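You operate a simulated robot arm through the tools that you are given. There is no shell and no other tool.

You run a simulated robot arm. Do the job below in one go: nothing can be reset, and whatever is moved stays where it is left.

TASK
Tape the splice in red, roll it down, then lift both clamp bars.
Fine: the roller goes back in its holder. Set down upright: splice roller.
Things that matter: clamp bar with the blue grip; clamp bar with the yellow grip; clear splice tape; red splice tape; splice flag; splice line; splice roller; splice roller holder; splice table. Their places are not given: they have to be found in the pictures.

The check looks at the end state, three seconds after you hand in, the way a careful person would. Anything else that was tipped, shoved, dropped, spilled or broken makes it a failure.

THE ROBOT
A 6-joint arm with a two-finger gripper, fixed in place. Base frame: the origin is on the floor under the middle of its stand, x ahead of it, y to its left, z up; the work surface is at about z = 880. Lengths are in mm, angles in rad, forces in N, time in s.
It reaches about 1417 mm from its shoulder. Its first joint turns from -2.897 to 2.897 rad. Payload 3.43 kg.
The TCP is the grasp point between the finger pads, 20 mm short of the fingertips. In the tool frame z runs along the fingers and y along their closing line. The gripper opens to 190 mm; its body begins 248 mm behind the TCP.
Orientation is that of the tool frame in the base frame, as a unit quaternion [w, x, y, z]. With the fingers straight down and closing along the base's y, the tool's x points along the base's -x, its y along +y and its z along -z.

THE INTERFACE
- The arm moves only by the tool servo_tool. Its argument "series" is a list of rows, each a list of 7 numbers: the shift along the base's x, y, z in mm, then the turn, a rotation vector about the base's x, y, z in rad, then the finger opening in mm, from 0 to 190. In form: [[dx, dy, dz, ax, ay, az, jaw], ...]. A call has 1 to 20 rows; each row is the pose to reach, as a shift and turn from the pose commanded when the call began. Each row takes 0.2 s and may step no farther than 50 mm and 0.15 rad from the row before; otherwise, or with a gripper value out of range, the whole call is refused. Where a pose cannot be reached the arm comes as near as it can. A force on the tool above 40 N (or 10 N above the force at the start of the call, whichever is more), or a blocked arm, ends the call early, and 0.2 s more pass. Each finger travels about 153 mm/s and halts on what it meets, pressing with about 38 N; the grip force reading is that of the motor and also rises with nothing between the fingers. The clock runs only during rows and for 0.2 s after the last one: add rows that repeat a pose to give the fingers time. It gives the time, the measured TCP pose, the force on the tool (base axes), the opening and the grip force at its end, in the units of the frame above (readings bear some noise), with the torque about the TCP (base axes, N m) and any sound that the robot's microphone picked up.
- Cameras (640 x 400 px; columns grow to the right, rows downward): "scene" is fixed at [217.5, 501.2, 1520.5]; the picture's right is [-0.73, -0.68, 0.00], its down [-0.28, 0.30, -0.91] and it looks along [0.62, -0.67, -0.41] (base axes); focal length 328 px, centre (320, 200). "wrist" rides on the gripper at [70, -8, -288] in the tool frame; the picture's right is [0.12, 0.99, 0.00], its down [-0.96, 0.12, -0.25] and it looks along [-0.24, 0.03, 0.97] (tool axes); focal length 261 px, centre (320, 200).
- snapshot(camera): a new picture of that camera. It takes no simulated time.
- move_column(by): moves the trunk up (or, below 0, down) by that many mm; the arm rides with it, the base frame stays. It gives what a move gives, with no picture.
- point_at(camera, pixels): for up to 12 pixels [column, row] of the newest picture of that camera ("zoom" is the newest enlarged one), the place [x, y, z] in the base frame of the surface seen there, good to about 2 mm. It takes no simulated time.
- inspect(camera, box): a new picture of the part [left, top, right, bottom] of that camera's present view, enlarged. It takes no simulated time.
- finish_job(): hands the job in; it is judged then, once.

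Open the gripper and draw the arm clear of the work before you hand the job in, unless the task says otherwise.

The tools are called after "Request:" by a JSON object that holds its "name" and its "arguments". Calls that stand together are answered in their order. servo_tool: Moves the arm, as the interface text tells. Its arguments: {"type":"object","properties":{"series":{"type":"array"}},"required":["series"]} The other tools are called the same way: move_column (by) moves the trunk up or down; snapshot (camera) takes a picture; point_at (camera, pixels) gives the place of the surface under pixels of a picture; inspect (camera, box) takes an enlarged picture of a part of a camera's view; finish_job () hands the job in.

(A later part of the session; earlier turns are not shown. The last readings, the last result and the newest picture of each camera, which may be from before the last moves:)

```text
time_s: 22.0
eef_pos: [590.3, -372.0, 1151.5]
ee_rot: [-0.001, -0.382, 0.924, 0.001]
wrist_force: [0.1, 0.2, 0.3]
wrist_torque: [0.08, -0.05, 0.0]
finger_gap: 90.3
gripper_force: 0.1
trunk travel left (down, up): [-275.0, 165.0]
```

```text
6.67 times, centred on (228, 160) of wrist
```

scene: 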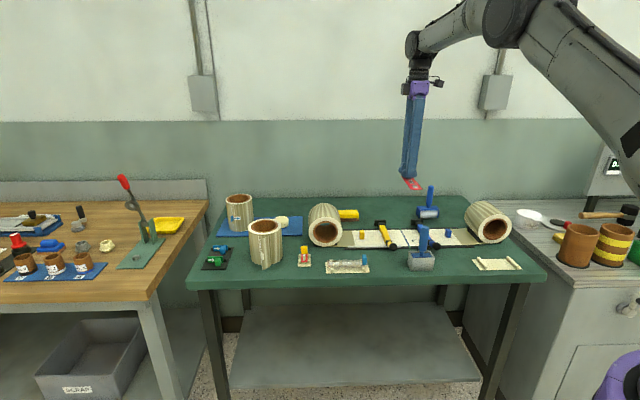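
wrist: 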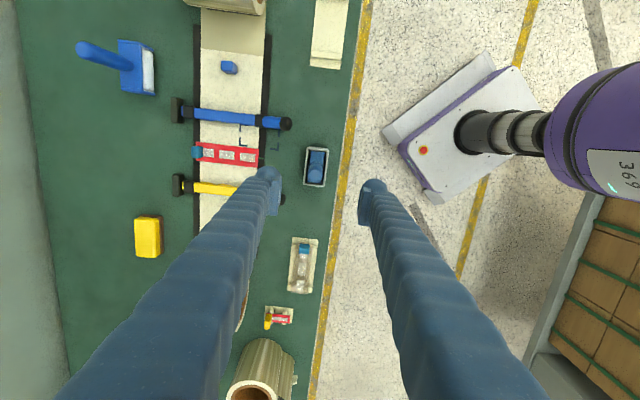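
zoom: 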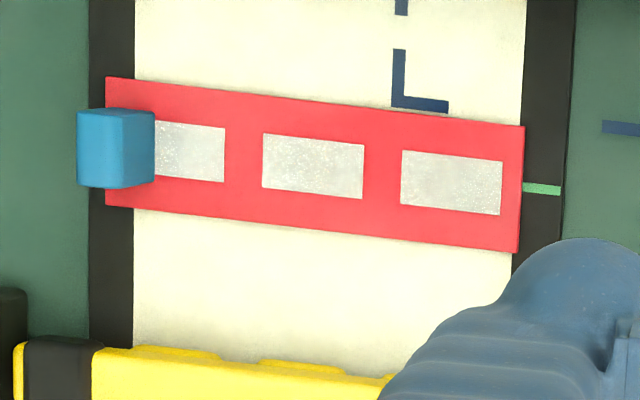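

Handle axis is at about (593.4,-381.8), handle z≈945–1029, holder rim z≈928, centered at (u,v)≈(150,689). I'll check the grey strip near the tape's near corner, since the roller could ride onto it.

Request:
{"name": "inspect", "arguments": {"camera": "scene", "box": [340, 225, 420, 275]}}

Request:
{"name": "point_at", "arguments": {"camera": "zoom", "pixels": [[486, 210], [492, 203], [488, 218], [400, 215], [200, 220], [60, 221], [60, 212], [510, 200], [520, 210], [555, 225], [300, 160], [405, 190]]}}

```text
8.00 times, centred on (380, 250) of scene
```

zoom: 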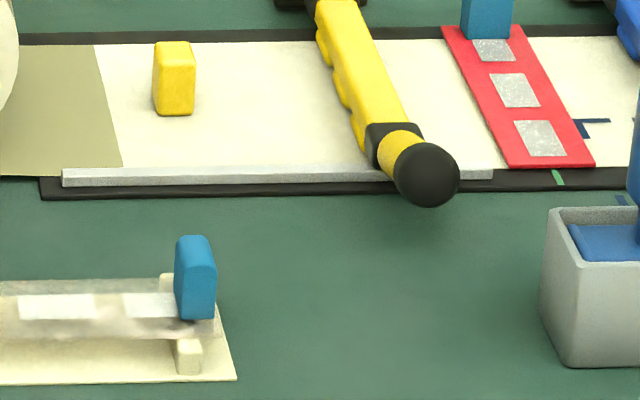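

```text
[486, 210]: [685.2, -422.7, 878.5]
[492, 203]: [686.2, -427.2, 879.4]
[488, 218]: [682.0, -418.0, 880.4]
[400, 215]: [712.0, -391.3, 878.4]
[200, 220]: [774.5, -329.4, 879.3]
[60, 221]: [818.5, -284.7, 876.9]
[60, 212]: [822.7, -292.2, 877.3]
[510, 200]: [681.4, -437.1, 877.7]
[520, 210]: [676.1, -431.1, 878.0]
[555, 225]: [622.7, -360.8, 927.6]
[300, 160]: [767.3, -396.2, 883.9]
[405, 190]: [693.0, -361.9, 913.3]
```

The strip lies at zoom row ≈174; measuring it again with the right pixels.

Request:
{"name": "point_at", "arguments": {"camera": "zoom", "pixels": [[490, 172], [491, 178], [482, 170], [470, 173], [200, 172], [200, 182], [509, 166], [592, 165], [560, 178], [428, 175], [400, 140], [390, 160]]}}

```text
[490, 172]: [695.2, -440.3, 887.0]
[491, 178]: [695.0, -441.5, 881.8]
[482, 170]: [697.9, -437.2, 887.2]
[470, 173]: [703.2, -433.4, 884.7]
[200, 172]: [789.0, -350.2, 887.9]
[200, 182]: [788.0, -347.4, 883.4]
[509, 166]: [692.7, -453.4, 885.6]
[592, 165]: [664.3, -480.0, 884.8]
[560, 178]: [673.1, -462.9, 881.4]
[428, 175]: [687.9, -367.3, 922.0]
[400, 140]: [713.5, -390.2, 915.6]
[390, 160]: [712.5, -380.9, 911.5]
```

Strip end is at u≈180, v≈803–806, top z≈887; rolling at u≈147 keeps the 64 mm frame clear of it. Now descending over the handle with fingers open along v.

Request:
{"name": "servo_tool", "arguments": {"series": [[1.9, -11.4, -20, 0, 0, 0, 80], [1.9, -11.4, -55, 0, 0, 0, 70], [1.9, -11.4, -90, 0, 0, 0, 70], [1.9, -11.4, -90, 0, 0, 0, 70], [1.9, -11.4, -90, 0, 0, 0, 70]]}}

Request:
{"name": "inspect", "arguments": {"camera": "wrist", "box": [240, 130, 400, 230]}}

```text
time_s: 23.2
eef_pos: [592.9, -381.3, 1057.7]
ee_rot: [0.001, -0.382, 0.924, 0.0]
wrist_force: [-0.2, 1.0, -0.2]
wrist_torque: [-0.08, 0.01, -0.03]
finger_gap: 70.0
gripper_force: 0.0
trunk travel left (down, up): [-275.0, 165.0]
```

```text
4.00 times, centred on (320, 180) of wrist
```

zoom: 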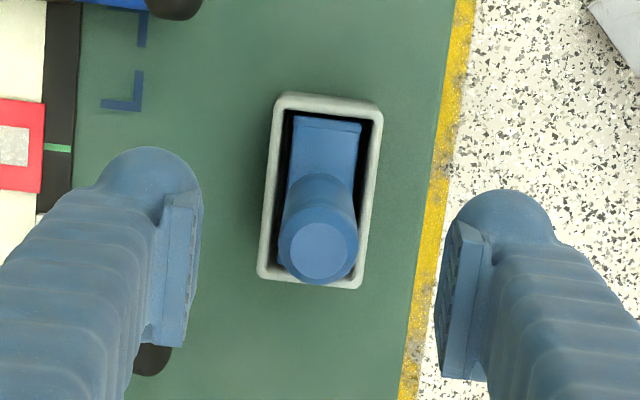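

Handle is centered between the pads (318 vs. mid 321). Checking the handle-top position once more, then descending.

Request:
{"name": "point_at", "arguments": {"camera": "zoom", "pixels": [[318, 253], [293, 250], [345, 253], [320, 228], [316, 278]]}}

Request:
{"name": "servo_tool", "arguments": {"series": [[0, 0, -25, 0, 0, 0, 70], [0, 0, -50, 0, 0, 0, 70], [0, 0, -73, 0, 0, 0, 70], [0, 0, -73, 0, 0, 0, 70]]}}

Request:
{"name": "inspect", "arguments": {"camera": "scene", "box": [372, 190, 468, 280]}}

```text
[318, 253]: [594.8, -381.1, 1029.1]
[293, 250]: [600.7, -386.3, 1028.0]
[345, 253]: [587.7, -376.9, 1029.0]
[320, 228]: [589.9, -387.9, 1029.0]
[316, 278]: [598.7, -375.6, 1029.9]
```

```text
time_s: 24.2
eef_pos: [593.6, -381.5, 984.8]
ee_rot: [0.0, -0.382, 0.924, 0.0]
wrist_force: [-0.3, -0.2, -0.5]
wrist_torque: [0.0, 0.0, 0.02]
finger_gap: 69.9
gripper_force: 0.0
trunk travel left (down, up): [-275.0, 165.0]
```

```text
4.44 times, centred on (420, 235) of scene
```

zoom: 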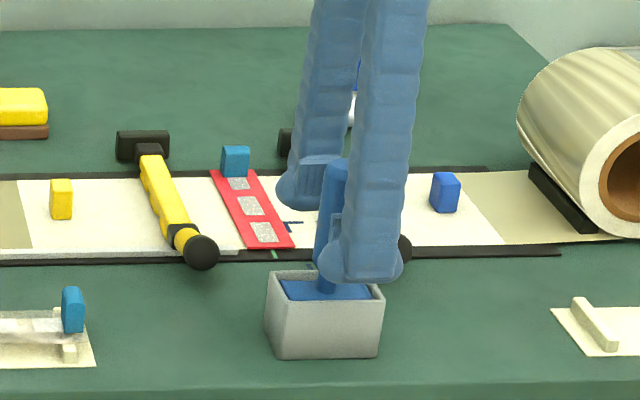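

Fingers straddle the handle with tips above the holder rim. Closing on it.

Request:
{"name": "servo_tool", "arguments": {"series": [[0, 0, 0, 0, 0, 0, 50], [0, 0, 0, 0, 0, 0, 35], [0, 0, 0, 0, 0, 0, 26], [0, 0, 0, 0, 0, 0, 18], [0, 0, 0, 0, 0, 0, 8], [0, 0, 0, 0, 0, 0, 0], [0, 0, 0, 0, 0, 0, 0], [0, 0, 0, 0, 0, 0, 0]]}}

Request:
{"name": "inspect", "arguments": {"camera": "wrist", "box": [260, 110, 380, 185]}}

Request:
{"name": "inspect", "arguments": {"camera": "scene", "box": [372, 190, 468, 280]}}

```text
time_s: 26.0
eef_pos: [594.0, -383.1, 985.4]
ee_rot: [0.0, -0.382, 0.924, 0.0]
wrist_force: [-0.7, -0.7, 0.0]
wrist_torque: [0.02, -0.01, -0.01]
finger_gap: 24.2
gripper_force: 37.8
trunk travel left (down, up): [-275.0, 165.0]
```

```text
5.33 times, centred on (320, 148) of wrist
```

zoom: 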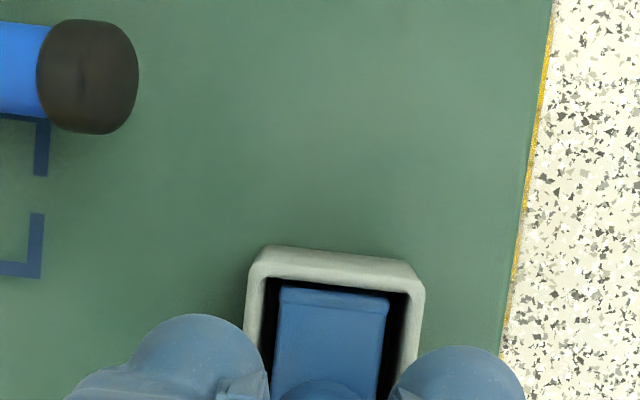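

```text
4.44 times, centred on (420, 235) of scene
```

zoom: 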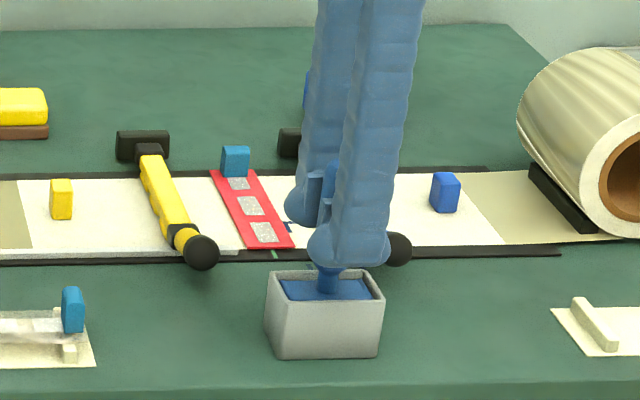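

Handle gripped at 24.2 mm. Lifting slowly straight up and checking that the holder stays put.

Request:
{"name": "servo_tool", "arguments": {"series": [[0, 0, 4, 0, 0, 0, 0], [0, 0, 10, 0, 0, 0, 0], [0, 0, 20, 0, 0, 0, 0], [0, 0, 32, 0, 0, 0, 0], [0, 0, 45, 0, 0, 0, 0], [0, 0, 60, 0, 0, 0, 0], [0, 0, 75, 0, 0, 0, 0], [0, 0, 90, 0, 0, 0, 0], [0, 0, 90, 0, 0, 0, 0]]}}

Request:
{"name": "inspect", "arguments": {"camera": "scene", "box": [356, 180, 484, 280]}}

Request:
{"name": "snapshot", "arguments": {"camera": "wrist"}}

```text
time_s: 28.0
eef_pos: [594.2, -385.1, 1077.6]
ee_rot: [0.0, -0.384, 0.923, -0.001]
wrist_force: [-0.3, -0.2, -1.3]
wrist_torque: [0.01, 0.03, -0.02]
finger_gap: 24.3
gripper_force: 37.6
trunk travel left (down, up): [-275.0, 165.0]
```

```text
4.00 times, centred on (420, 230) of scene
```

zoom: 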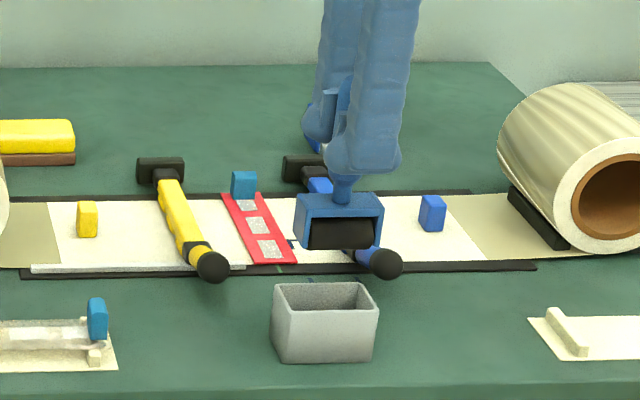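

```text
taken
```

wrist: 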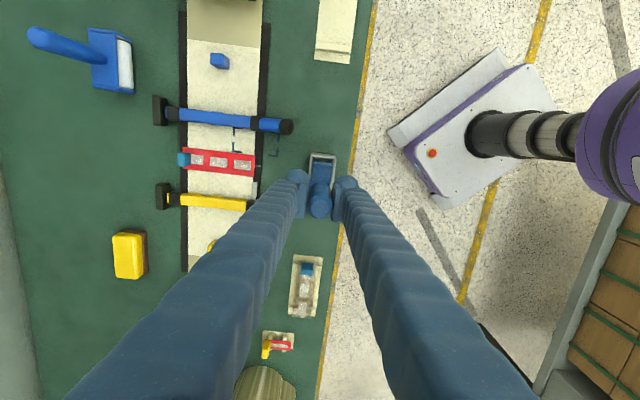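

Roller is out (blue frame, black rubber), holder stays. Zooming to get the roller's bottom height relative to the TCP.

Request:
{"name": "inspect", "arguments": {"camera": "scene", "box": [420, 210, 468, 250]}}

Request:
{"name": "point_at", "arguments": {"camera": "zoom", "pixels": [[165, 260], [165, 290], [165, 310], [300, 255], [300, 285], [135, 220], [360, 210], [140, 300], [355, 300], [250, 160], [120, 310]]}}

```text
10.00 times, centred on (444, 230) of scene
```

zoom: 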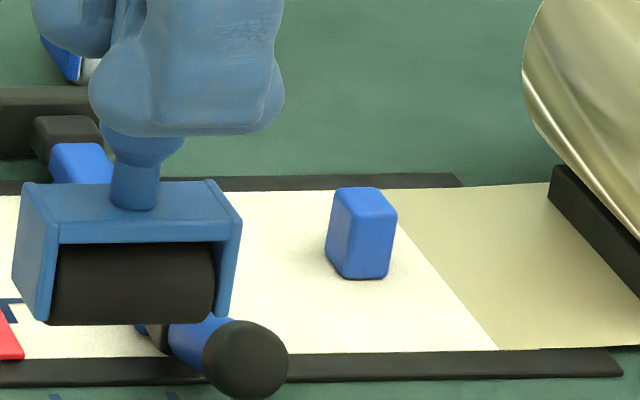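

```text
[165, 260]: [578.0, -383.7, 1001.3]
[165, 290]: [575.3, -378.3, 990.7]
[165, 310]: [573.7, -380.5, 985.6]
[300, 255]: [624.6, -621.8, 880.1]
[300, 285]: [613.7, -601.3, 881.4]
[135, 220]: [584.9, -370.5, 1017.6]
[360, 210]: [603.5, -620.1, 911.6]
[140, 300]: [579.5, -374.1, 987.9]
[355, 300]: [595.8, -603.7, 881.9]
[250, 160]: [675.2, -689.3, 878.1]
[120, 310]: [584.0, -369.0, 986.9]
```

Roller bottom is ≈99 mm below the TCP, radius ≈15 mm, rubber about 51 mm wide. Carrying it along v over the tape's middle, staying high above the clamps.

Request:
{"name": "servo_tool", "arguments": {"series": [[15, -16, 0, 0, 0, 0, 0], [40, -42, 0, 0, 0, 0, 0], [68, -71, 0, 0, 0, 0, 0], [95, -98, 0, 0, 0, 0, 0], [111.9, -114.9, 0, 0, 0, 0, 0], [111.9, -114.9, 0, 0, 0, 0, 0], [111.9, -114.9, -30, 0, 0, 0, 0], [111.9, -114.9, -60, 0, 0, 0, 0], [111.9, -114.9, -70, 0, 0, 0, 0], [111.9, -114.9, -70, 0, 0, 0, 0]]}}

Request:
{"name": "inspect", "arguments": {"camera": "scene", "box": [356, 200, 452, 260]}}

Request:
{"name": "inspect", "arguments": {"camera": "wrist", "box": [240, 100, 400, 200]}}

```text
time_s: 30.2
eef_pos: [706.5, -494.9, 1006.1]
ee_rot: [0.0, -0.383, 0.924, 0.0]
wrist_force: [-0.4, 0.3, -1.6]
wrist_torque: [0.03, -0.01, 0.0]
finger_gap: 24.6
gripper_force: 37.7
trunk travel left (down, up): [-275.0, 165.0]
```

```text
6.67 times, centred on (404, 230) of scene
```

zoom: 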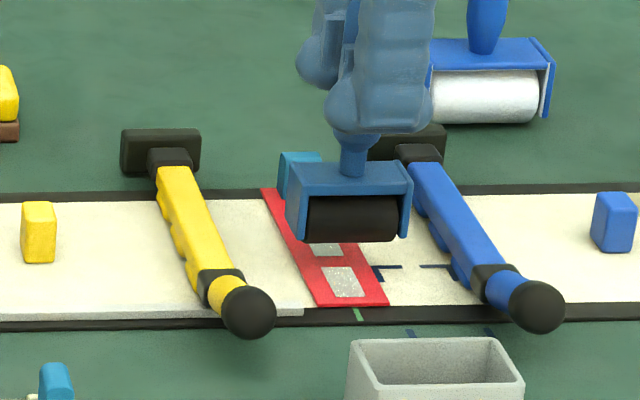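

```text
4.00 times, centred on (320, 150) of wrist
```

zoom: 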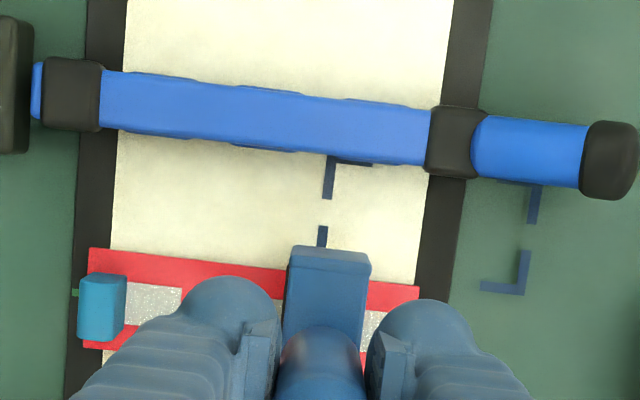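

Roller hangs above the tape's middle. Measuring its ends in the scene view to confirm lateral alignment.

Request:
{"name": "inspect", "arguments": {"camera": "scene", "box": [388, 215, 428, 240]}}

Request:
{"name": "point_at", "arguments": {"camera": "zoom", "pixels": [[165, 165], [165, 200], [180, 245], [320, 165], [320, 200], [320, 245], [240, 180], [100, 100], [400, 100], [395, 190]]}}

```text
16.00 times, centred on (408, 228) of scene
```

zoom: 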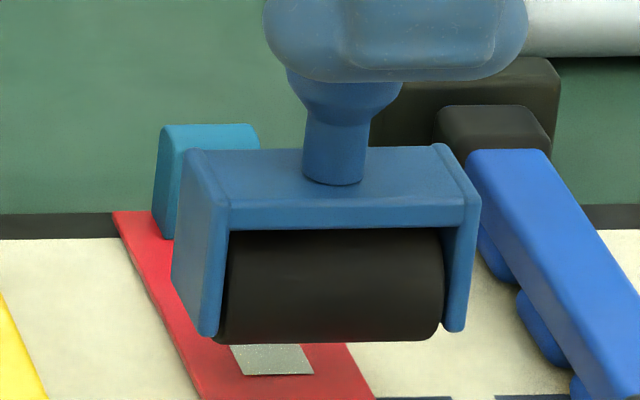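

```text
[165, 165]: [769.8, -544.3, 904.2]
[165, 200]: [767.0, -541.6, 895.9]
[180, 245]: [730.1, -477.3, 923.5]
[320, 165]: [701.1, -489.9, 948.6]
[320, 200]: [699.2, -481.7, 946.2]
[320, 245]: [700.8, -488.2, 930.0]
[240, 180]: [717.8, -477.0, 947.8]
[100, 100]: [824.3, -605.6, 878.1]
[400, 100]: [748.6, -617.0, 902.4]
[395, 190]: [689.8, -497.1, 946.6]
```

Reading the side plates and the rubber's ends directly.

Request:
{"name": "point_at", "arguments": {"camera": "zoom", "pixels": [[212, 260], [212, 310], [460, 260], [458, 310], [235, 300], [430, 300], [330, 300], [335, 335], [270, 340], [176, 260]]}}

```text
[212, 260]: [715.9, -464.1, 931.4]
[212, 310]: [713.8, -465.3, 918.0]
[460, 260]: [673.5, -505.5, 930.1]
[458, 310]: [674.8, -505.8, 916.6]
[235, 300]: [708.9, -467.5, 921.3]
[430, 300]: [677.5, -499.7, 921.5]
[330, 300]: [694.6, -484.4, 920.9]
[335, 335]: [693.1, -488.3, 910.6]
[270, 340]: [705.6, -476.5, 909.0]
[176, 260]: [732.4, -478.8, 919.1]
```

Frame center u≈148, rubber spans u≈122–174, fully covering the tape (132–169) and clear of the strip. Lowering toward contact.

Request:
{"name": "servo_tool", "arguments": {"series": [[0, 0, -8, 0, 0, 0, 0], [0, 0, -15, 0, 0, 0, 0], [0, 0, -19, 0, 0, 0, 0], [0, 0, -21, 0, 0, 0, 0], [0, 0, -21, 0, 0, 0, 0]]}}

Request:
{"name": "inspect", "arguments": {"camera": "scene", "box": [372, 205, 436, 245]}}

```text
time_s: 31.4
eef_pos: [706.3, -497.1, 988.1]
ee_rot: [0.0, -0.382, 0.924, 0.0]
wrist_force: [-0.6, 0.6, 15.6]
wrist_torque: [-0.12, 0.24, 0.02]
finger_gap: 24.4
gripper_force: 38.1
trunk travel left (down, up): [-275.0, 165.0]
```

```text
10.00 times, centred on (404, 225) of scene
```

zoom: 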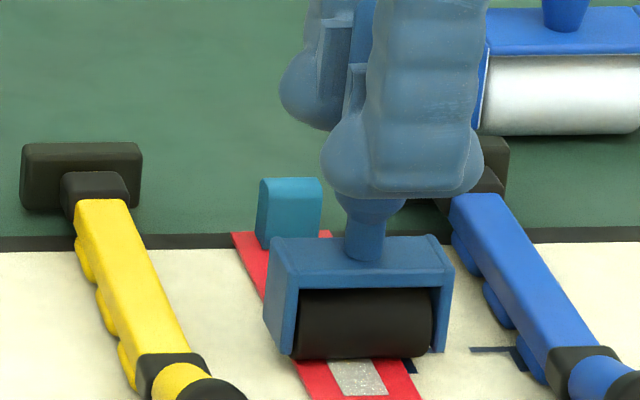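

Roller is on the tape with ~15.6 N. Now rolling along the splice: first to the near end (v≈812), then toward the tab (v≈903).

Request:
{"name": "servo_tool", "arguments": {"series": [[-5.6, 5.6, -2.1e-08, 0, 0, 0, 0], [-11.2, 11.2, 0, 0, 0, 0, 0], [-16.8, 16.8, 0, 0, 0, 0, 0], [-22.4, 22.4, 0, 0, 0, 0, 0], [-26.9, 26.9, 0, 0, 0, 0, 0], [-26.9, 26.9, 0, 0, 0, 0, 0]]}}

Request:
{"name": "inspect", "arguments": {"camera": "scene", "box": [372, 210, 452, 260]}}

```text
time_s: 32.8
eef_pos: [679.8, -468.8, 987.3]
ee_rot: [0.0, -0.383, 0.924, 0.0]
wrist_force: [2.4, -2.4, 19.6]
wrist_torque: [-0.46, -0.1, 0.04]
finger_gap: 24.9
gripper_force: 37.6
trunk travel left (down, up): [-275.0, 165.0]
```

```text
8.00 times, centred on (412, 235) of scene
```

zoom: 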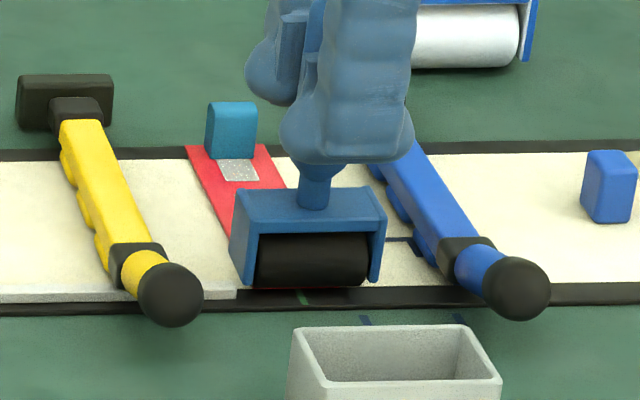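

Roller reached the near end with ~20 N. Rolling back along the whole tape to just short of the tab (v≈905).

Request:
{"name": "servo_tool", "arguments": {"series": [[5.1, -5.1, 0, 0, 0, 0, 0], [10.2, -10.2, 0, 0, 0, 0, 0], [15.3, -15.3, 0, 0, 0, 0, 0], [20.4, -20.4, 0, 0, 0, 0, 0], [25.5, -25.5, 0, 0, 0, 0, 0], [30.6, -30.6, 0, 0, 0, 0, 0], [35.7, -35.7, 0, 0, 0, 0, 0], [40.8, -40.8, 0, 0, 0, 0, 0], [45.9, -45.9, 0, 0, 0, 0, 0], [51, -51, 0, 0, 0, 0, 0], [56.1, -56.1, 0, 0, 0, 0, 0], [61.2, -61.2, 0, 0, 0, 0, 0], [65, -65, 0, 0, 0, 0, 0], [65, -65, 0, 0, 0, 0, 0]]}}

Request:
{"name": "inspect", "arguments": {"camera": "scene", "box": [372, 195, 452, 245]}}

Request:
{"name": "inspect", "arguments": {"camera": "wrist", "box": [240, 110, 400, 210]}}

```text
time_s: 35.8
eef_pos: [743.7, -535.7, 985.8]
ee_rot: [0.001, -0.382, 0.924, 0.0]
wrist_force: [-2.0, 1.9, 11.8]
wrist_torque: [0.11, 0.32, -0.05]
finger_gap: 24.4
gripper_force: 38.0
trunk travel left (down, up): [-275.0, 165.0]
```

```text
8.00 times, centred on (412, 220) of scene
```

zoom: 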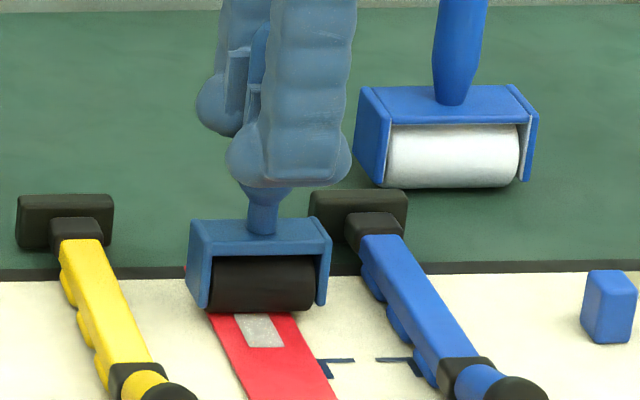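

```text
4.00 times, centred on (320, 160) of wrist
```

zoom: 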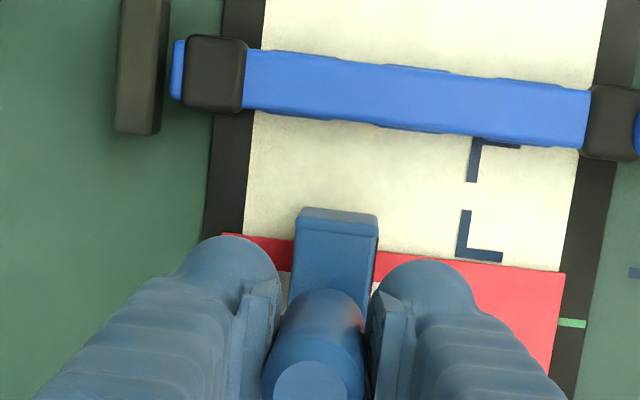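

Roller is just short of the tab; one silver patch at (258,330) is still visible while the nearest one seems gone — the patches likely mark un-rolled spots. Zooming on the tape to verify.

Request:
{"name": "inspect", "arguments": {"camera": "scene", "box": [380, 220, 428, 250]}}

```text
13.33 times, centred on (404, 235) of scene
```

zoom: 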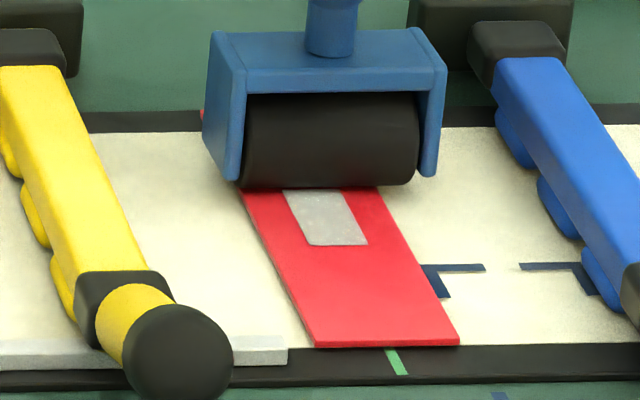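

The near patch has vanished after ~16–20 N, but the middle one (passed at ~12–15 N) remains, so the far part needs more pressure. I'll press ~1.5 mm deeper here and read the force.

Request:
{"name": "servo_tool", "arguments": {"series": [[0, 0, -0.8, 0, 0, 0, 0], [0, 0, -1.6, 0, 0, 0, 0], [0, 0, -1.6, 0, 0, 0, 0]]}}

```text
time_s: 36.6
eef_pos: [743.5, -534.7, 984.4]
ee_rot: [0.001, -0.382, 0.924, -0.001]
wrist_force: [0.0, 0.1, 20.3]
wrist_torque: [0.45, -0.26, 0.01]
finger_gap: 24.5
gripper_force: 37.9
trunk travel left (down, up): [-275.0, 165.0]
```

Force is 20 N now. Edging 3 mm closer to the tab, then rolling back slowly over the middle patch.

Request:
{"name": "servo_tool", "arguments": {"series": [[2, -2, 0, 0, 0, 0, 0], [2, -2, 0, 0, 0, 0, 0], [-2, 2, 0, 0, 0, 0, 0], [-6, 6, 0, 0, 0, 0, 0], [-10, 10, 0, 0, 0, 0, 0], [-14, 14, 0, 0, 0, 0, 0], [-18, 18, 0, 0, 0, 0, 0], [-22, 22, 0, 0, 0, 0, 0], [-26, 26, 0, 0, 0, 0, 0], [-30, 30, 0, 0, 0, 0, 0], [-34, 34, 0.2, 0, 0, 0, 0], [-38, 38, 0.4, 0, 0, 0, 0], [-42, 42, 0.6, 0, 0, 0, 0], [-42, 42, 0.6, 0, 0, 0, 0]]}}

Request:
{"name": "inspect", "arguments": {"camera": "scene", "box": [372, 205, 436, 250]}}

Request:
{"name": "inspect", "arguments": {"camera": "wrist", "box": [240, 110, 400, 210]}}

```text
time_s: 39.6
eef_pos: [701.8, -492.7, 982.6]
ee_rot: [0.0, -0.382, 0.924, 0.0]
wrist_force: [-0.2, -0.6, 4.5]
wrist_torque: [-0.13, 0.0, 0.01]
finger_gap: 24.6
gripper_force: 37.7
trunk travel left (down, up): [-275.0, 165.0]
```

```text
8.89 times, centred on (404, 228) of scene
```

zoom: 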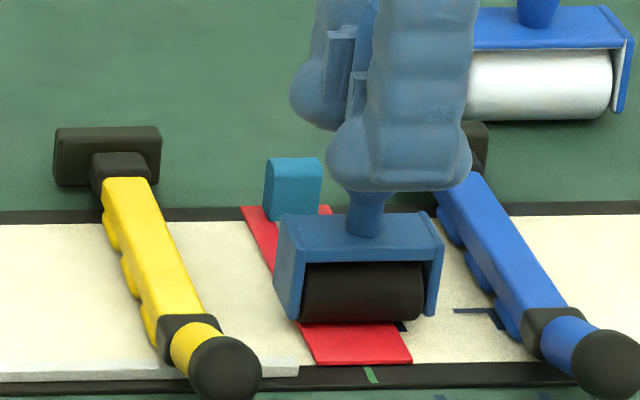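

```text
4.00 times, centred on (320, 160) of wrist
```

zoom: 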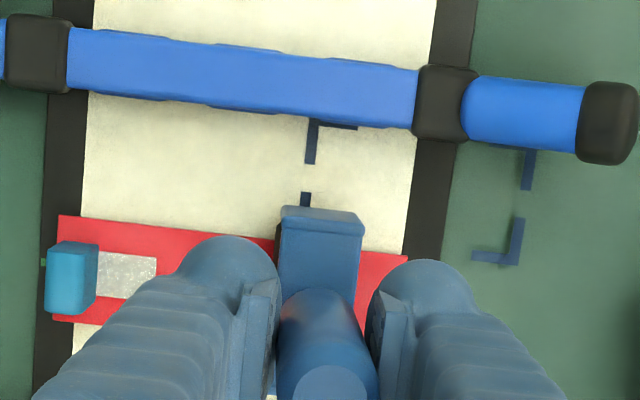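

Force fell to 4.5 N: the handle slid a few mm up in the grip. I'll lift slightly to look at which patches remain and re-measure the roller.

Request:
{"name": "servo_tool", "arguments": {"series": [[0, 0, 8, 0, 0, 0, 0], [0, 0, 25, 0, 0, 0, 0], [0, 0, 45, 0, 0, 0, 0], [-25, 25, 60, 0, 0, 0, 0], [-45, 45, 60, 0, 0, 0, 0], [-45, 45, 60, 0, 0, 0, 0]]}}

Request:
{"name": "inspect", "arguments": {"camera": "scene", "box": [372, 190, 468, 250]}}

Request:
{"name": "inspect", "arguments": {"camera": "wrist", "box": [190, 110, 350, 210]}}

```text
time_s: 41.0
eef_pos: [656.0, -448.8, 1045.4]
ee_rot: [0.0, -0.383, 0.924, 0.0]
wrist_force: [-0.7, 0.3, -1.4]
wrist_torque: [0.02, -0.03, -0.04]
finger_gap: 24.5
gripper_force: 38.3
trunk travel left (down, up): [-275.0, 165.0]
```

```text
6.67 times, centred on (420, 220) of scene
```

zoom: 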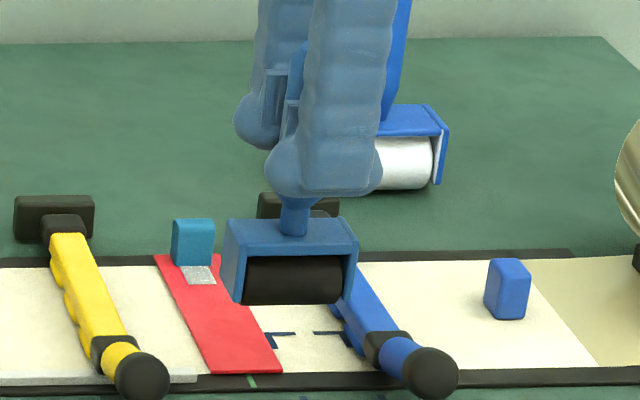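

```text
4.00 times, centred on (270, 160) of wrist
```

zoom: 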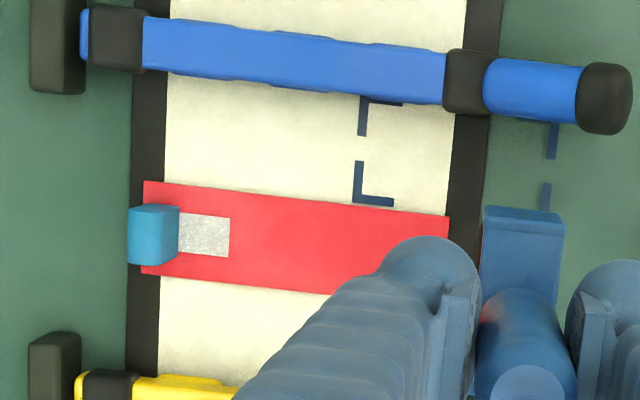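

Near and middle patches are gone; only the patch next to the tab remains. I'll measure the tab's inner face and remaining patch so I can bring the roller as close as possible.

Request:
{"name": "inspect", "arguments": {"camera": "wrist", "box": [215, 150, 263, 180]}}

Request:
{"name": "point_at", "arguments": {"camera": "zoom", "pixels": [[150, 80], [150, 130], [140, 150], [160, 180], [190, 130], [300, 60], [350, 190], [320, 120], [100, 80], [60, 120], [175, 60], [180, 190]]}}

```text
13.33 times, centred on (239, 165) of wrist
```

zoom: 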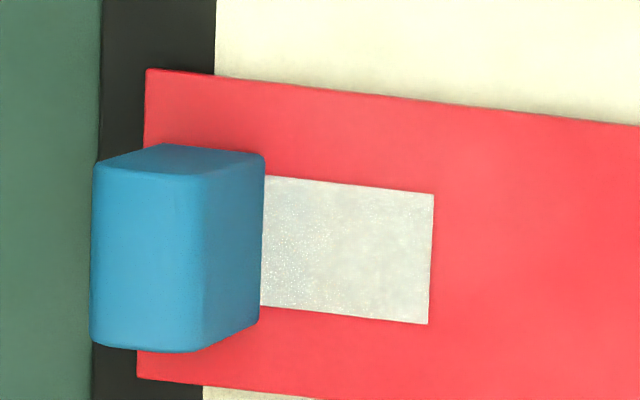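

```text
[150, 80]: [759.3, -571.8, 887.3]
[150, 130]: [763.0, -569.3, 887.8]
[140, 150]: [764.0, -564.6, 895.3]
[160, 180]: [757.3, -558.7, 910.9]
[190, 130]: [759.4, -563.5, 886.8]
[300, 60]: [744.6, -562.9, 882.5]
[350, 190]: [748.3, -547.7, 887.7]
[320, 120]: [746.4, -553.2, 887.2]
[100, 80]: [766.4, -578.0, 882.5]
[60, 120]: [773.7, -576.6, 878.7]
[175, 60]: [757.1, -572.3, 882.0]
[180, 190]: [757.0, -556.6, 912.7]
```

Pointing precisely at the tab's inner base edge (x≈262) and the patch's end (x≈430).

Request:
{"name": "point_at", "arguments": {"camera": "zoom", "pixels": [[270, 230], [270, 260], [270, 290], [255, 230], [250, 300], [230, 200], [215, 250], [428, 260], [430, 210], [140, 372], [149, 75], [255, 170]]}}

```text
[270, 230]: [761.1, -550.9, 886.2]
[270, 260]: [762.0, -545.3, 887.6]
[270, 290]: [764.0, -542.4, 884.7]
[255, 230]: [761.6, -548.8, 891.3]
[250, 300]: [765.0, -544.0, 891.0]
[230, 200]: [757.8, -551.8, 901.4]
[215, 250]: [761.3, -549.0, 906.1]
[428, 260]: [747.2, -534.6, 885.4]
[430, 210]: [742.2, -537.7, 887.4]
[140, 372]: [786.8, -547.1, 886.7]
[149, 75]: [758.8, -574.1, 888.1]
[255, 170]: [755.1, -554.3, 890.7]
```

Tab inner face is at v≈926 and the leftover patch starts at v≈906; the roller (radius 15) can reach v≈910. Checking the roller's present position in the grip.

Request:
{"name": "inspect", "arguments": {"camera": "scene", "box": [400, 215, 440, 240]}}

Request:
{"name": "point_at", "arguments": {"camera": "zoom", "pixels": [[110, 130], [330, 130], [230, 145], [145, 200], [320, 200], [230, 200], [230, 270], [150, 270], [340, 270], [104, 270], [368, 270], [60, 100]]}}

```text
16.00 times, centred on (420, 228) of scene
```

zoom: 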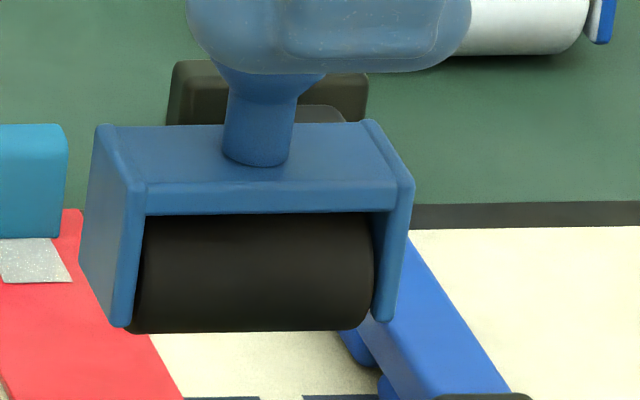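

```text
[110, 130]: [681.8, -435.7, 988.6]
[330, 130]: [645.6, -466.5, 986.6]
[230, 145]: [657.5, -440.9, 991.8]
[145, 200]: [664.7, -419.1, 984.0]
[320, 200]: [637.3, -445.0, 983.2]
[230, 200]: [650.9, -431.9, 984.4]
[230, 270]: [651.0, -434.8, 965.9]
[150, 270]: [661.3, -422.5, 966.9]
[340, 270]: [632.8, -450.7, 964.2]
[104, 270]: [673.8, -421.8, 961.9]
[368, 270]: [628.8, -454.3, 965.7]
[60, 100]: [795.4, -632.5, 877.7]
```

The roller is still upright, slipped only ~3 mm. Moving back over the tape to v≈903 and lowering close to the surface.

Request:
{"name": "servo_tool", "arguments": {"series": [[25, -25, 0, 0, 0, 0, 0], [55, -55, 0, 0, 0, 0, 0], [86.4, -86.4, 0, 0, 0, 0, 0], [86.4, -86.4, 0, 0, 0, 0, 0], [86.4, -86.4, -30, 0, 0, 0, 0], [86.4, -86.4, -52, 0, 0, 0, 0], [86.4, -86.4, -60, 0, 0, 0, 0], [86.4, -86.4, -60, 0, 0, 0, 0]]}}

Request:
{"name": "inspect", "arguments": {"camera": "wrist", "box": [240, 110, 400, 210]}}

Request:
{"name": "inspect", "arguments": {"camera": "scene", "box": [380, 205, 428, 245]}}

```text
time_s: 42.8
eef_pos: [743.6, -535.1, 985.1]
ee_rot: [-0.001, -0.383, 0.924, -0.001]
wrist_force: [0.1, -0.3, -1.0]
wrist_torque: [0.02, -0.06, -0.01]
finger_gap: 24.4
gripper_force: 38.2
trunk travel left (down, up): [-275.0, 165.0]
```

```text
4.00 times, centred on (320, 160) of wrist
```

zoom: 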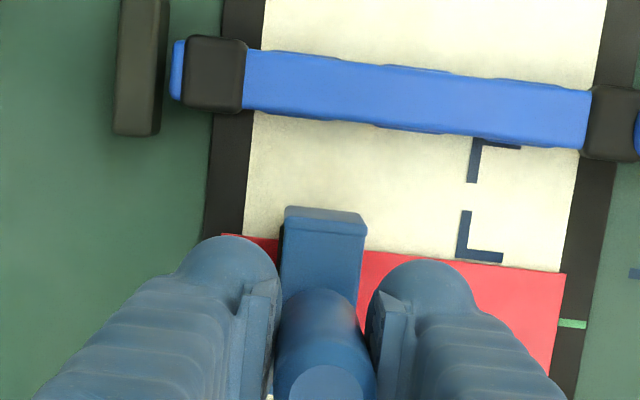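

```text
10.00 times, centred on (404, 225) of scene
```

zoom: 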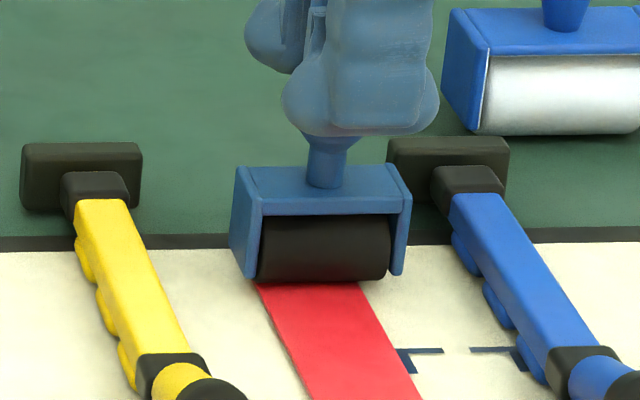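

Roller hangs vertical just above the tape at v≈904. Moving 4.5 mm closer to the tab and pressing straight down.

Request:
{"name": "servo_tool", "arguments": {"series": [[3.2, -3.2, 0, 0, 0, 0, 0], [3.2, -3.2, -2, 0, 0, 0, 0], [3.2, -3.2, -4, 0, 0, 0, 0], [3.2, -3.2, -5, 0, 0, 0, 0], [3.2, -3.2, -5, 0, 0, 0, 0]]}}

Request:
{"name": "inspect", "arguments": {"camera": "wrist", "box": [240, 110, 400, 210]}}

```text
time_s: 44.0
eef_pos: [745.7, -539.1, 984.3]
ee_rot: [0.001, -0.383, 0.924, -0.001]
wrist_force: [3.2, 1.4, 35.1]
wrist_torque: [-0.23, -0.17, 0.01]
finger_gap: 24.5
gripper_force: 38.4
trunk travel left (down, up): [-275.0, 165.0]
```

```text
4.00 times, centred on (320, 160) of wrist
```

zoom: 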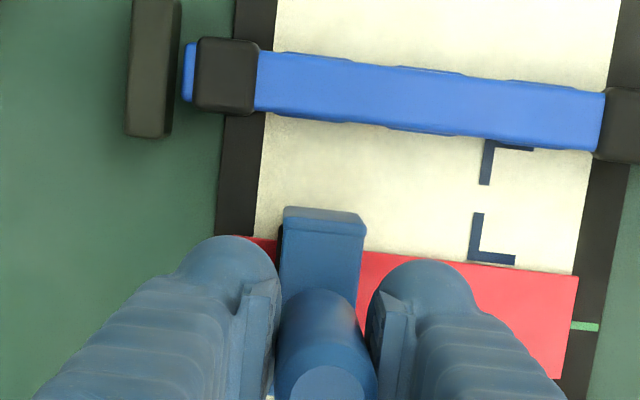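

Force is 35 N, more than expected. Looking at whether the frame touches the tab.

Request:
{"name": "inspect", "arguments": {"camera": "scene", "box": [380, 205, 428, 245]}}

Request:
{"name": "point_at", "arguments": {"camera": "zoom", "pixels": [[250, 180], [330, 200], [250, 210], [390, 200], [320, 240], [320, 265], [245, 265], [395, 260]]}}

```text
10.00 times, centred on (404, 225) of scene
```

zoom: 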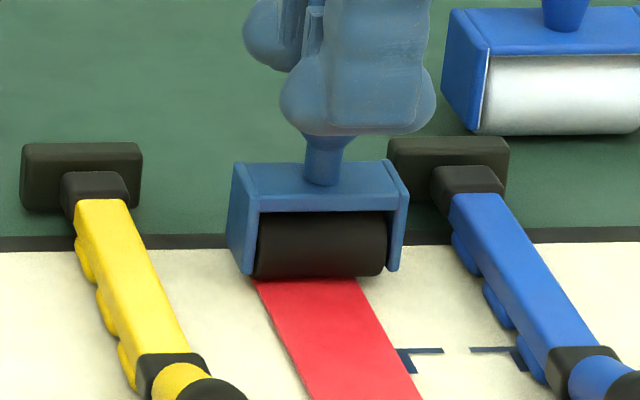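

```text
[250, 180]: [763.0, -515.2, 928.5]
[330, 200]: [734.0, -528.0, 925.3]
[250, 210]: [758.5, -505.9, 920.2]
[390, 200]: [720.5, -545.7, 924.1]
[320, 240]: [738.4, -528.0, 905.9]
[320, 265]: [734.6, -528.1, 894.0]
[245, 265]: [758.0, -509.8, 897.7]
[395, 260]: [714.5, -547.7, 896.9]
```

It rests on the tape, not on the tab. I'll ease off to ~22 N, roll back and forth a short way by the tab, and then look.

Request:
{"name": "servo_tool", "arguments": {"series": [[0, 0, 1.0, 0, 0, 0, 0], [0, 0, 1.8, 0, 0, 0, 0], [0, 0, 1.8, 0, 0, 0, 0], [-3, 3, 1.8, 0, 0, 0, 0], [-7, 7, 1.8, 0, 0, 0, 0], [-11, 11, 1.8, 0, 0, 0, 0], [-15, 15, 1.8, 0, 0, 0, 0], [-11, 11, 1.8, 0, 0, 0, 0], [-7, 7, 1.8, 0, 0, 0, 0], [-3, 3, 1.8, 0, 0, 0, 0], [0, 0, 1.8, 0, 0, 0, 0], [0, 0, 1.8, 0, 0, 0, 0]]}}

Request:
{"name": "inspect", "arguments": {"camera": "wrist", "box": [240, 110, 400, 210]}}

```text
time_s: 46.6
eef_pos: [746.8, -537.9, 981.7]
ee_rot: [0.0, -0.383, 0.924, 0.0]
wrist_force: [-1.3, 2.7, 9.8]
wrist_torque: [0.09, 0.33, -0.07]
finger_gap: 24.4
gripper_force: 38.2
trunk travel left (down, up): [-275.0, 165.0]
```

```text
4.00 times, centred on (320, 160) of wrist
```

zoom: 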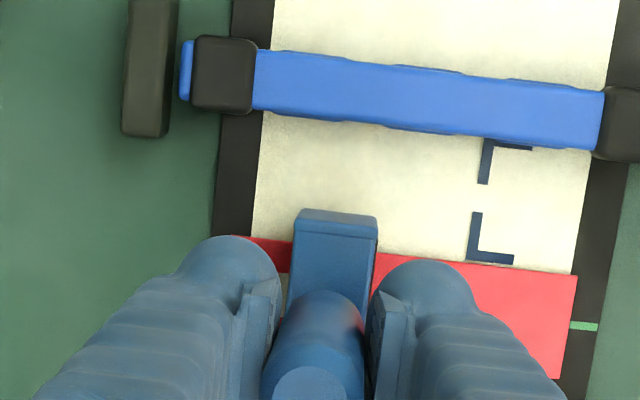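

Force settled at ~10 N after rolling. Lifting and backing off to look at the patch by the tab.

Request:
{"name": "servo_tool", "arguments": {"series": [[-2, 2, 6, 0, 0, 0, 0], [-4, 4, 25, 0, 0, 0, 0], [-10, 10, 50, 0, 0, 0, 0], [-35, 35, 60, 0, 0, 0, 0], [-65, 65, 60, 0, 0, 0, 0], [-80, 80, 60, 0, 0, 0, 0], [-80, 80, 60, 0, 0, 0, 0]]}}

Request:
{"name": "inspect", "arguments": {"camera": "wrist", "box": [190, 110, 350, 210]}}

Request:
{"name": "inspect", "arguments": {"camera": "scene", "box": [372, 205, 452, 255]}}

```text
time_s: 48.2
eef_pos: [664.8, -456.7, 1039.3]
ee_rot: [0.0, -0.383, 0.924, 0.0]
wrist_force: [-0.3, 0.0, -2.4]
wrist_torque: [-0.01, -0.03, 0.03]
finger_gap: 24.6
gripper_force: 38.3
trunk travel left (down, up): [-275.0, 165.0]
```

```text
4.00 times, centred on (270, 160) of wrist
```

zoom: 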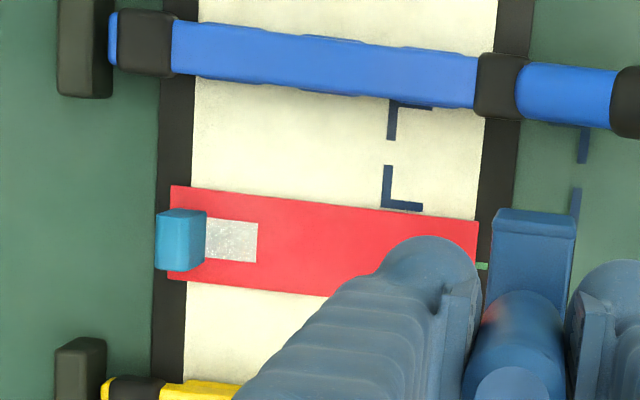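

```text
8.00 times, centred on (412, 230) of scene
```

zoom: 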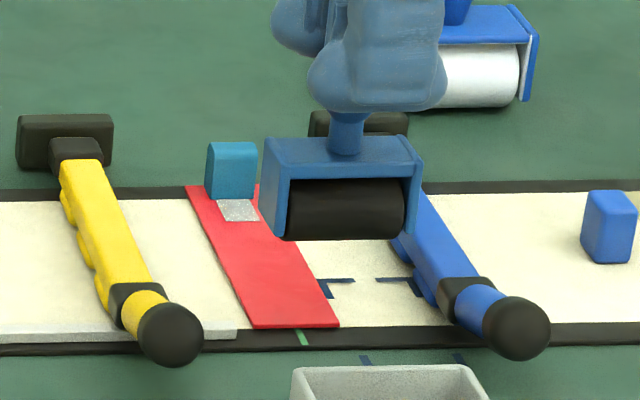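

The patch next to the tab is still there, and the roller had tilted slightly back while rolling, so it never quite reached it. I'll return, set down at v≈907 and roll forward until it just meets the tab.

Request:
{"name": "servo_tool", "arguments": {"series": [[25, -25, 0, 0, 0, 0, 0], [55, -55, 0, 0, 0, 0, 0], [78, -78, 0, 0, 0, 0, 0], [80, -80, 0, 0, 0, 0, 0], [80, -80, -30, 0, 0, 0, 0], [80, -80, -50, 0, 0, 0, 0], [80, -80, -56, 0, 0, 0, 0], [80, -80, -59, 0, 0, 0, 0], [80, -80, -60.5, 0, 0, 0, 0], [80, -80, -60.5, 0, 0, 0, 0]]}}

Request:
{"name": "inspect", "arguments": {"camera": "wrist", "box": [240, 110, 400, 210]}}

Request:
{"name": "inspect", "arguments": {"camera": "scene", "box": [380, 205, 428, 245]}}

```text
time_s: 50.4
eef_pos: [744.6, -538.0, 982.4]
ee_rot: [0.0, -0.383, 0.924, -0.001]
wrist_force: [-0.7, 0.2, 8.7]
wrist_torque: [0.16, -0.08, 0.0]
finger_gap: 24.2
gripper_force: 38.3
trunk travel left (down, up): [-275.0, 165.0]
```

```text
4.00 times, centred on (320, 160) of wrist
```

zoom: 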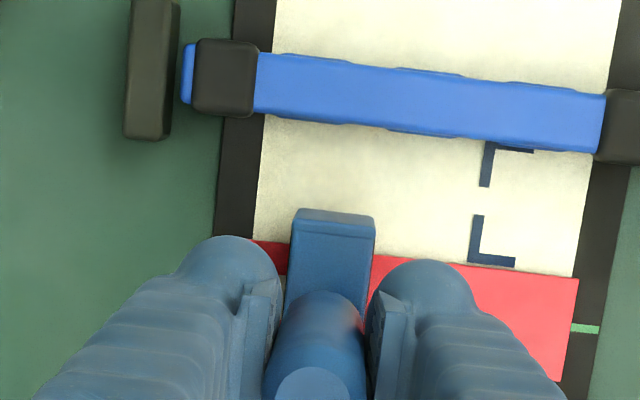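

```text
10.00 times, centred on (404, 225) of scene
```

zoom: 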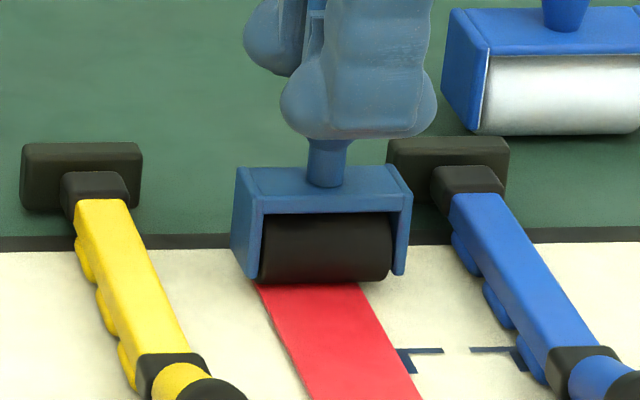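

Contact at 9 N, with the roller about 4 mm short of the TCP's v due to tilt. Pressing ~1.7 mm more and rolling forward in small steps toward the tab.

Request:
{"name": "servo_tool", "arguments": {"series": [[0, 0, -0.9, 0, 0, 0, 0], [0, 0, -1.7, 0, 0, 0, 0], [1, -1, -1.7, 0, 0, 0, 0], [2, -2, -1.7, 0, 0, 0, 0], [3, -3, -1.7, 0, 0, 0, 0], [3, -3, -1.7, 0, 0, 0, 0]]}}

Request:
{"name": "inspect", "arguments": {"camera": "wrist", "box": [240, 110, 400, 210]}}

```text
time_s: 51.8
eef_pos: [747.5, -540.0, 980.5]
ee_rot: [0.0, -0.383, 0.924, -0.001]
wrist_force: [-3.3, 4.8, 28.7]
wrist_torque: [0.16, 0.66, -0.06]
finger_gap: 24.4
gripper_force: 38.0
trunk travel left (down, up): [-275.0, 165.0]
```

```text
4.00 times, centred on (320, 160) of wrist
```

zoom: 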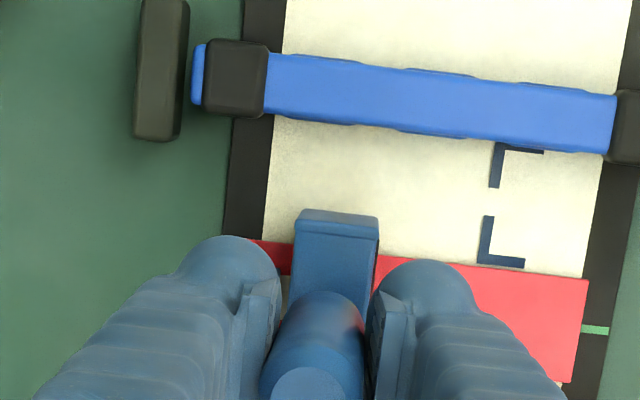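

28.7 N down and ~5.7 N against the motion. Easing the press by 0.8 mm and edging 4 mm further toward the tab.

Request:
{"name": "servo_tool", "arguments": {"series": [[0, 0, 0.8, 0, 0, 0, 0], [1, -1, 0.8, 0, 0, 0, 0], [2, -2, 0.8, 0, 0, 0, 0], [3, -3, 0.8, 0, 0, 0, 0], [3, -3, 0.8, 0, 0, 0, 0]]}}

Request:
{"name": "inspect", "arguments": {"camera": "wrist", "box": [240, 110, 400, 210]}}

Request:
{"name": "inspect", "arguments": {"camera": "scene", "box": [380, 205, 428, 245]}}

```text
time_s: 53.0
eef_pos: [751.7, -544.0, 980.1]
ee_rot: [0.0, -0.383, 0.924, 0.0]
wrist_force: [-4.2, 3.2, 17.6]
wrist_torque: [0.11, 0.61, -0.09]
finger_gap: 24.8
gripper_force: 38.4
trunk travel left (down, up): [-275.0, 165.0]
```

```text
4.00 times, centred on (320, 160) of wrist
```

zoom: 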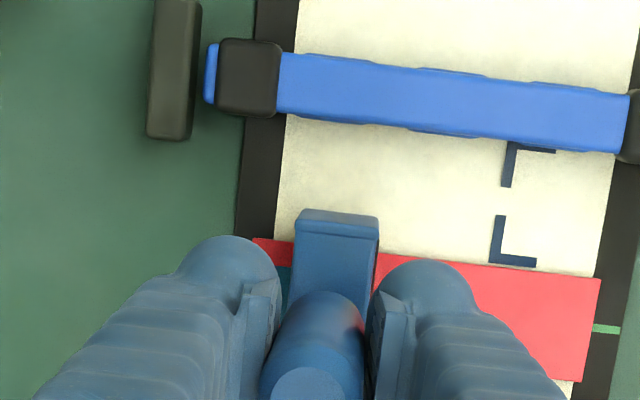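

```text
10.00 times, centred on (404, 225) of scene
```

zoom: 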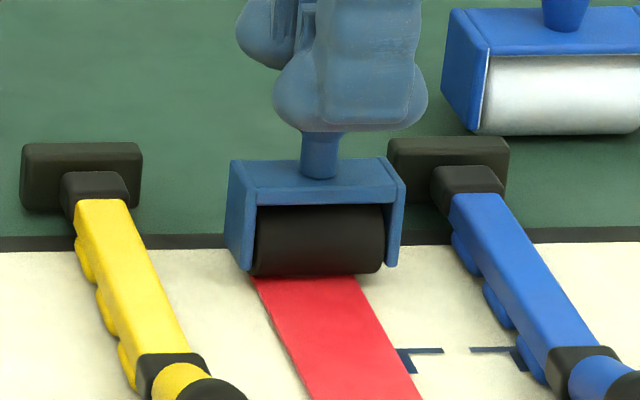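

The tab (teal at (287,290)) is now right next to the frame, with 17.6 N down. Rolling back and forth briefly here before looking.

Request:
{"name": "servo_tool", "arguments": {"series": [[0, 0, -0.6, 0, 0, 0, 0], [0, 0, -0.6, 0, 0, 0, 0], [-2, 2, -0.6, 0, 0, 0, 0], [-5, 5, -0.6, 0, 0, 0, 0], [-8, 8, -0.6, 0, 0, 0, 0], [-11, 11, -0.6, 0, 0, 0, 0], [-14, 14, -0.6, 0, 0, 0, 0], [-17, 17, -0.6, 0, 0, 0, 0], [-17, 17, -0.6, 0, 0, 0, 0]]}}

Request:
{"name": "inspect", "arguments": {"camera": "wrist", "box": [240, 110, 400, 210]}}

```text
time_s: 55.0
eef_pos: [734.0, -525.9, 979.4]
ee_rot: [0.0, -0.383, 0.924, 0.0]
wrist_force: [1.5, -1.3, 15.3]
wrist_torque: [-0.38, 0.02, 0.07]
finger_gap: 24.5
gripper_force: 37.8
trunk travel left (down, up): [-275.0, 165.0]
```

```text
4.00 times, centred on (320, 160) of wrist
```

zoom: 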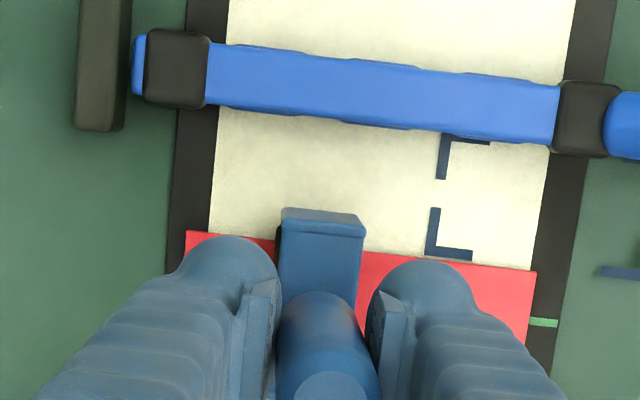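

Lifting and backing off to check the patch.

Request:
{"name": "servo_tool", "arguments": {"series": [[-2, 2, 6, 0, 0, 0, 0], [-4, 4, 25, 0, 0, 0, 0], [-10, 10, 50, 0, 0, 0, 0], [-35, 35, 60, 0, 0, 0, 0], [-60, 60, 60, 0, 0, 0, 0], [-70, 70, 60, 0, 0, 0, 0], [-70, 70, 60, 0, 0, 0, 0]]}}

Request:
{"name": "inspect", "arguments": {"camera": "wrist", "box": [190, 110, 350, 210]}}

Request:
{"name": "inspect", "arguments": {"camera": "scene", "box": [372, 205, 452, 255]}}

```text
time_s: 56.6
eef_pos: [664.8, -457.3, 1038.4]
ee_rot: [0.001, -0.382, 0.924, 0.0]
wrist_force: [-0.6, 0.4, -1.6]
wrist_torque: [-0.05, 0.03, -0.01]
finger_gap: 24.2
gripper_force: 37.9
trunk travel left (down, up): [-275.0, 165.0]
```

```text
4.00 times, centred on (270, 160) of wrist
```

zoom: 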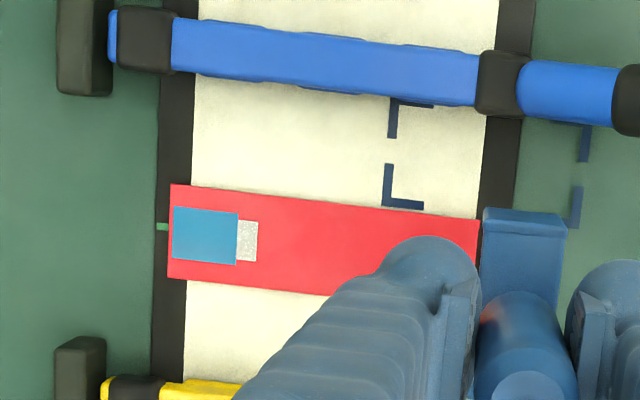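

```text
8.00 times, centred on (412, 230) of scene
```

zoom: 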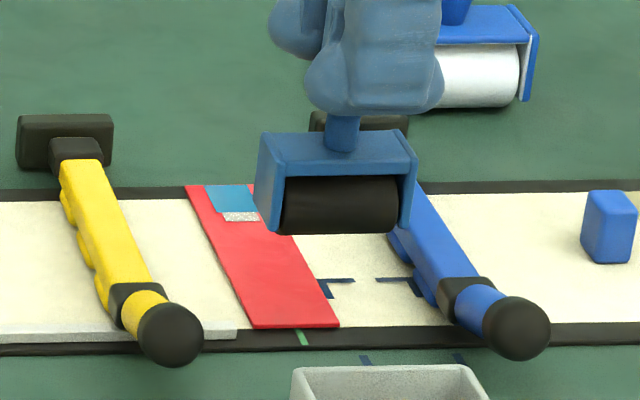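

The tab has folded flat onto the tape (blue rectangle at (205,236)), so the roller can now run over the whole far end. I'll roll from v≈885 out over the tab to the tape's end and back at ~20 N.

Request:
{"name": "servo_tool", "arguments": {"series": [[25, -25, 0, 0, 0, 0, 0], [50, -50, 0, 0, 0, 0, 0], [65, -65, 0, 0, 0, 0, 0], [65, -65, 0, 0, 0, 0, 0], [65, -65, -30, 0, 0, 0, 0], [65, -65, -50, 0, 0, 0, 0], [65, -65, -57, 0, 0, 0, 0], [65, -65, -60, 0, 0, 0, 0], [65, -65, -60, 0, 0, 0, 0]]}}

```text
time_s: 58.6
eef_pos: [730.6, -523.4, 979.7]
ee_rot: [-0.001, -0.383, 0.924, 0.0]
wrist_force: [-0.3, 0.0, 4.6]
wrist_torque: [0.1, -0.13, 0.02]
finger_gap: 24.4
gripper_force: 37.5
trunk travel left (down, up): [-275.0, 165.0]
```

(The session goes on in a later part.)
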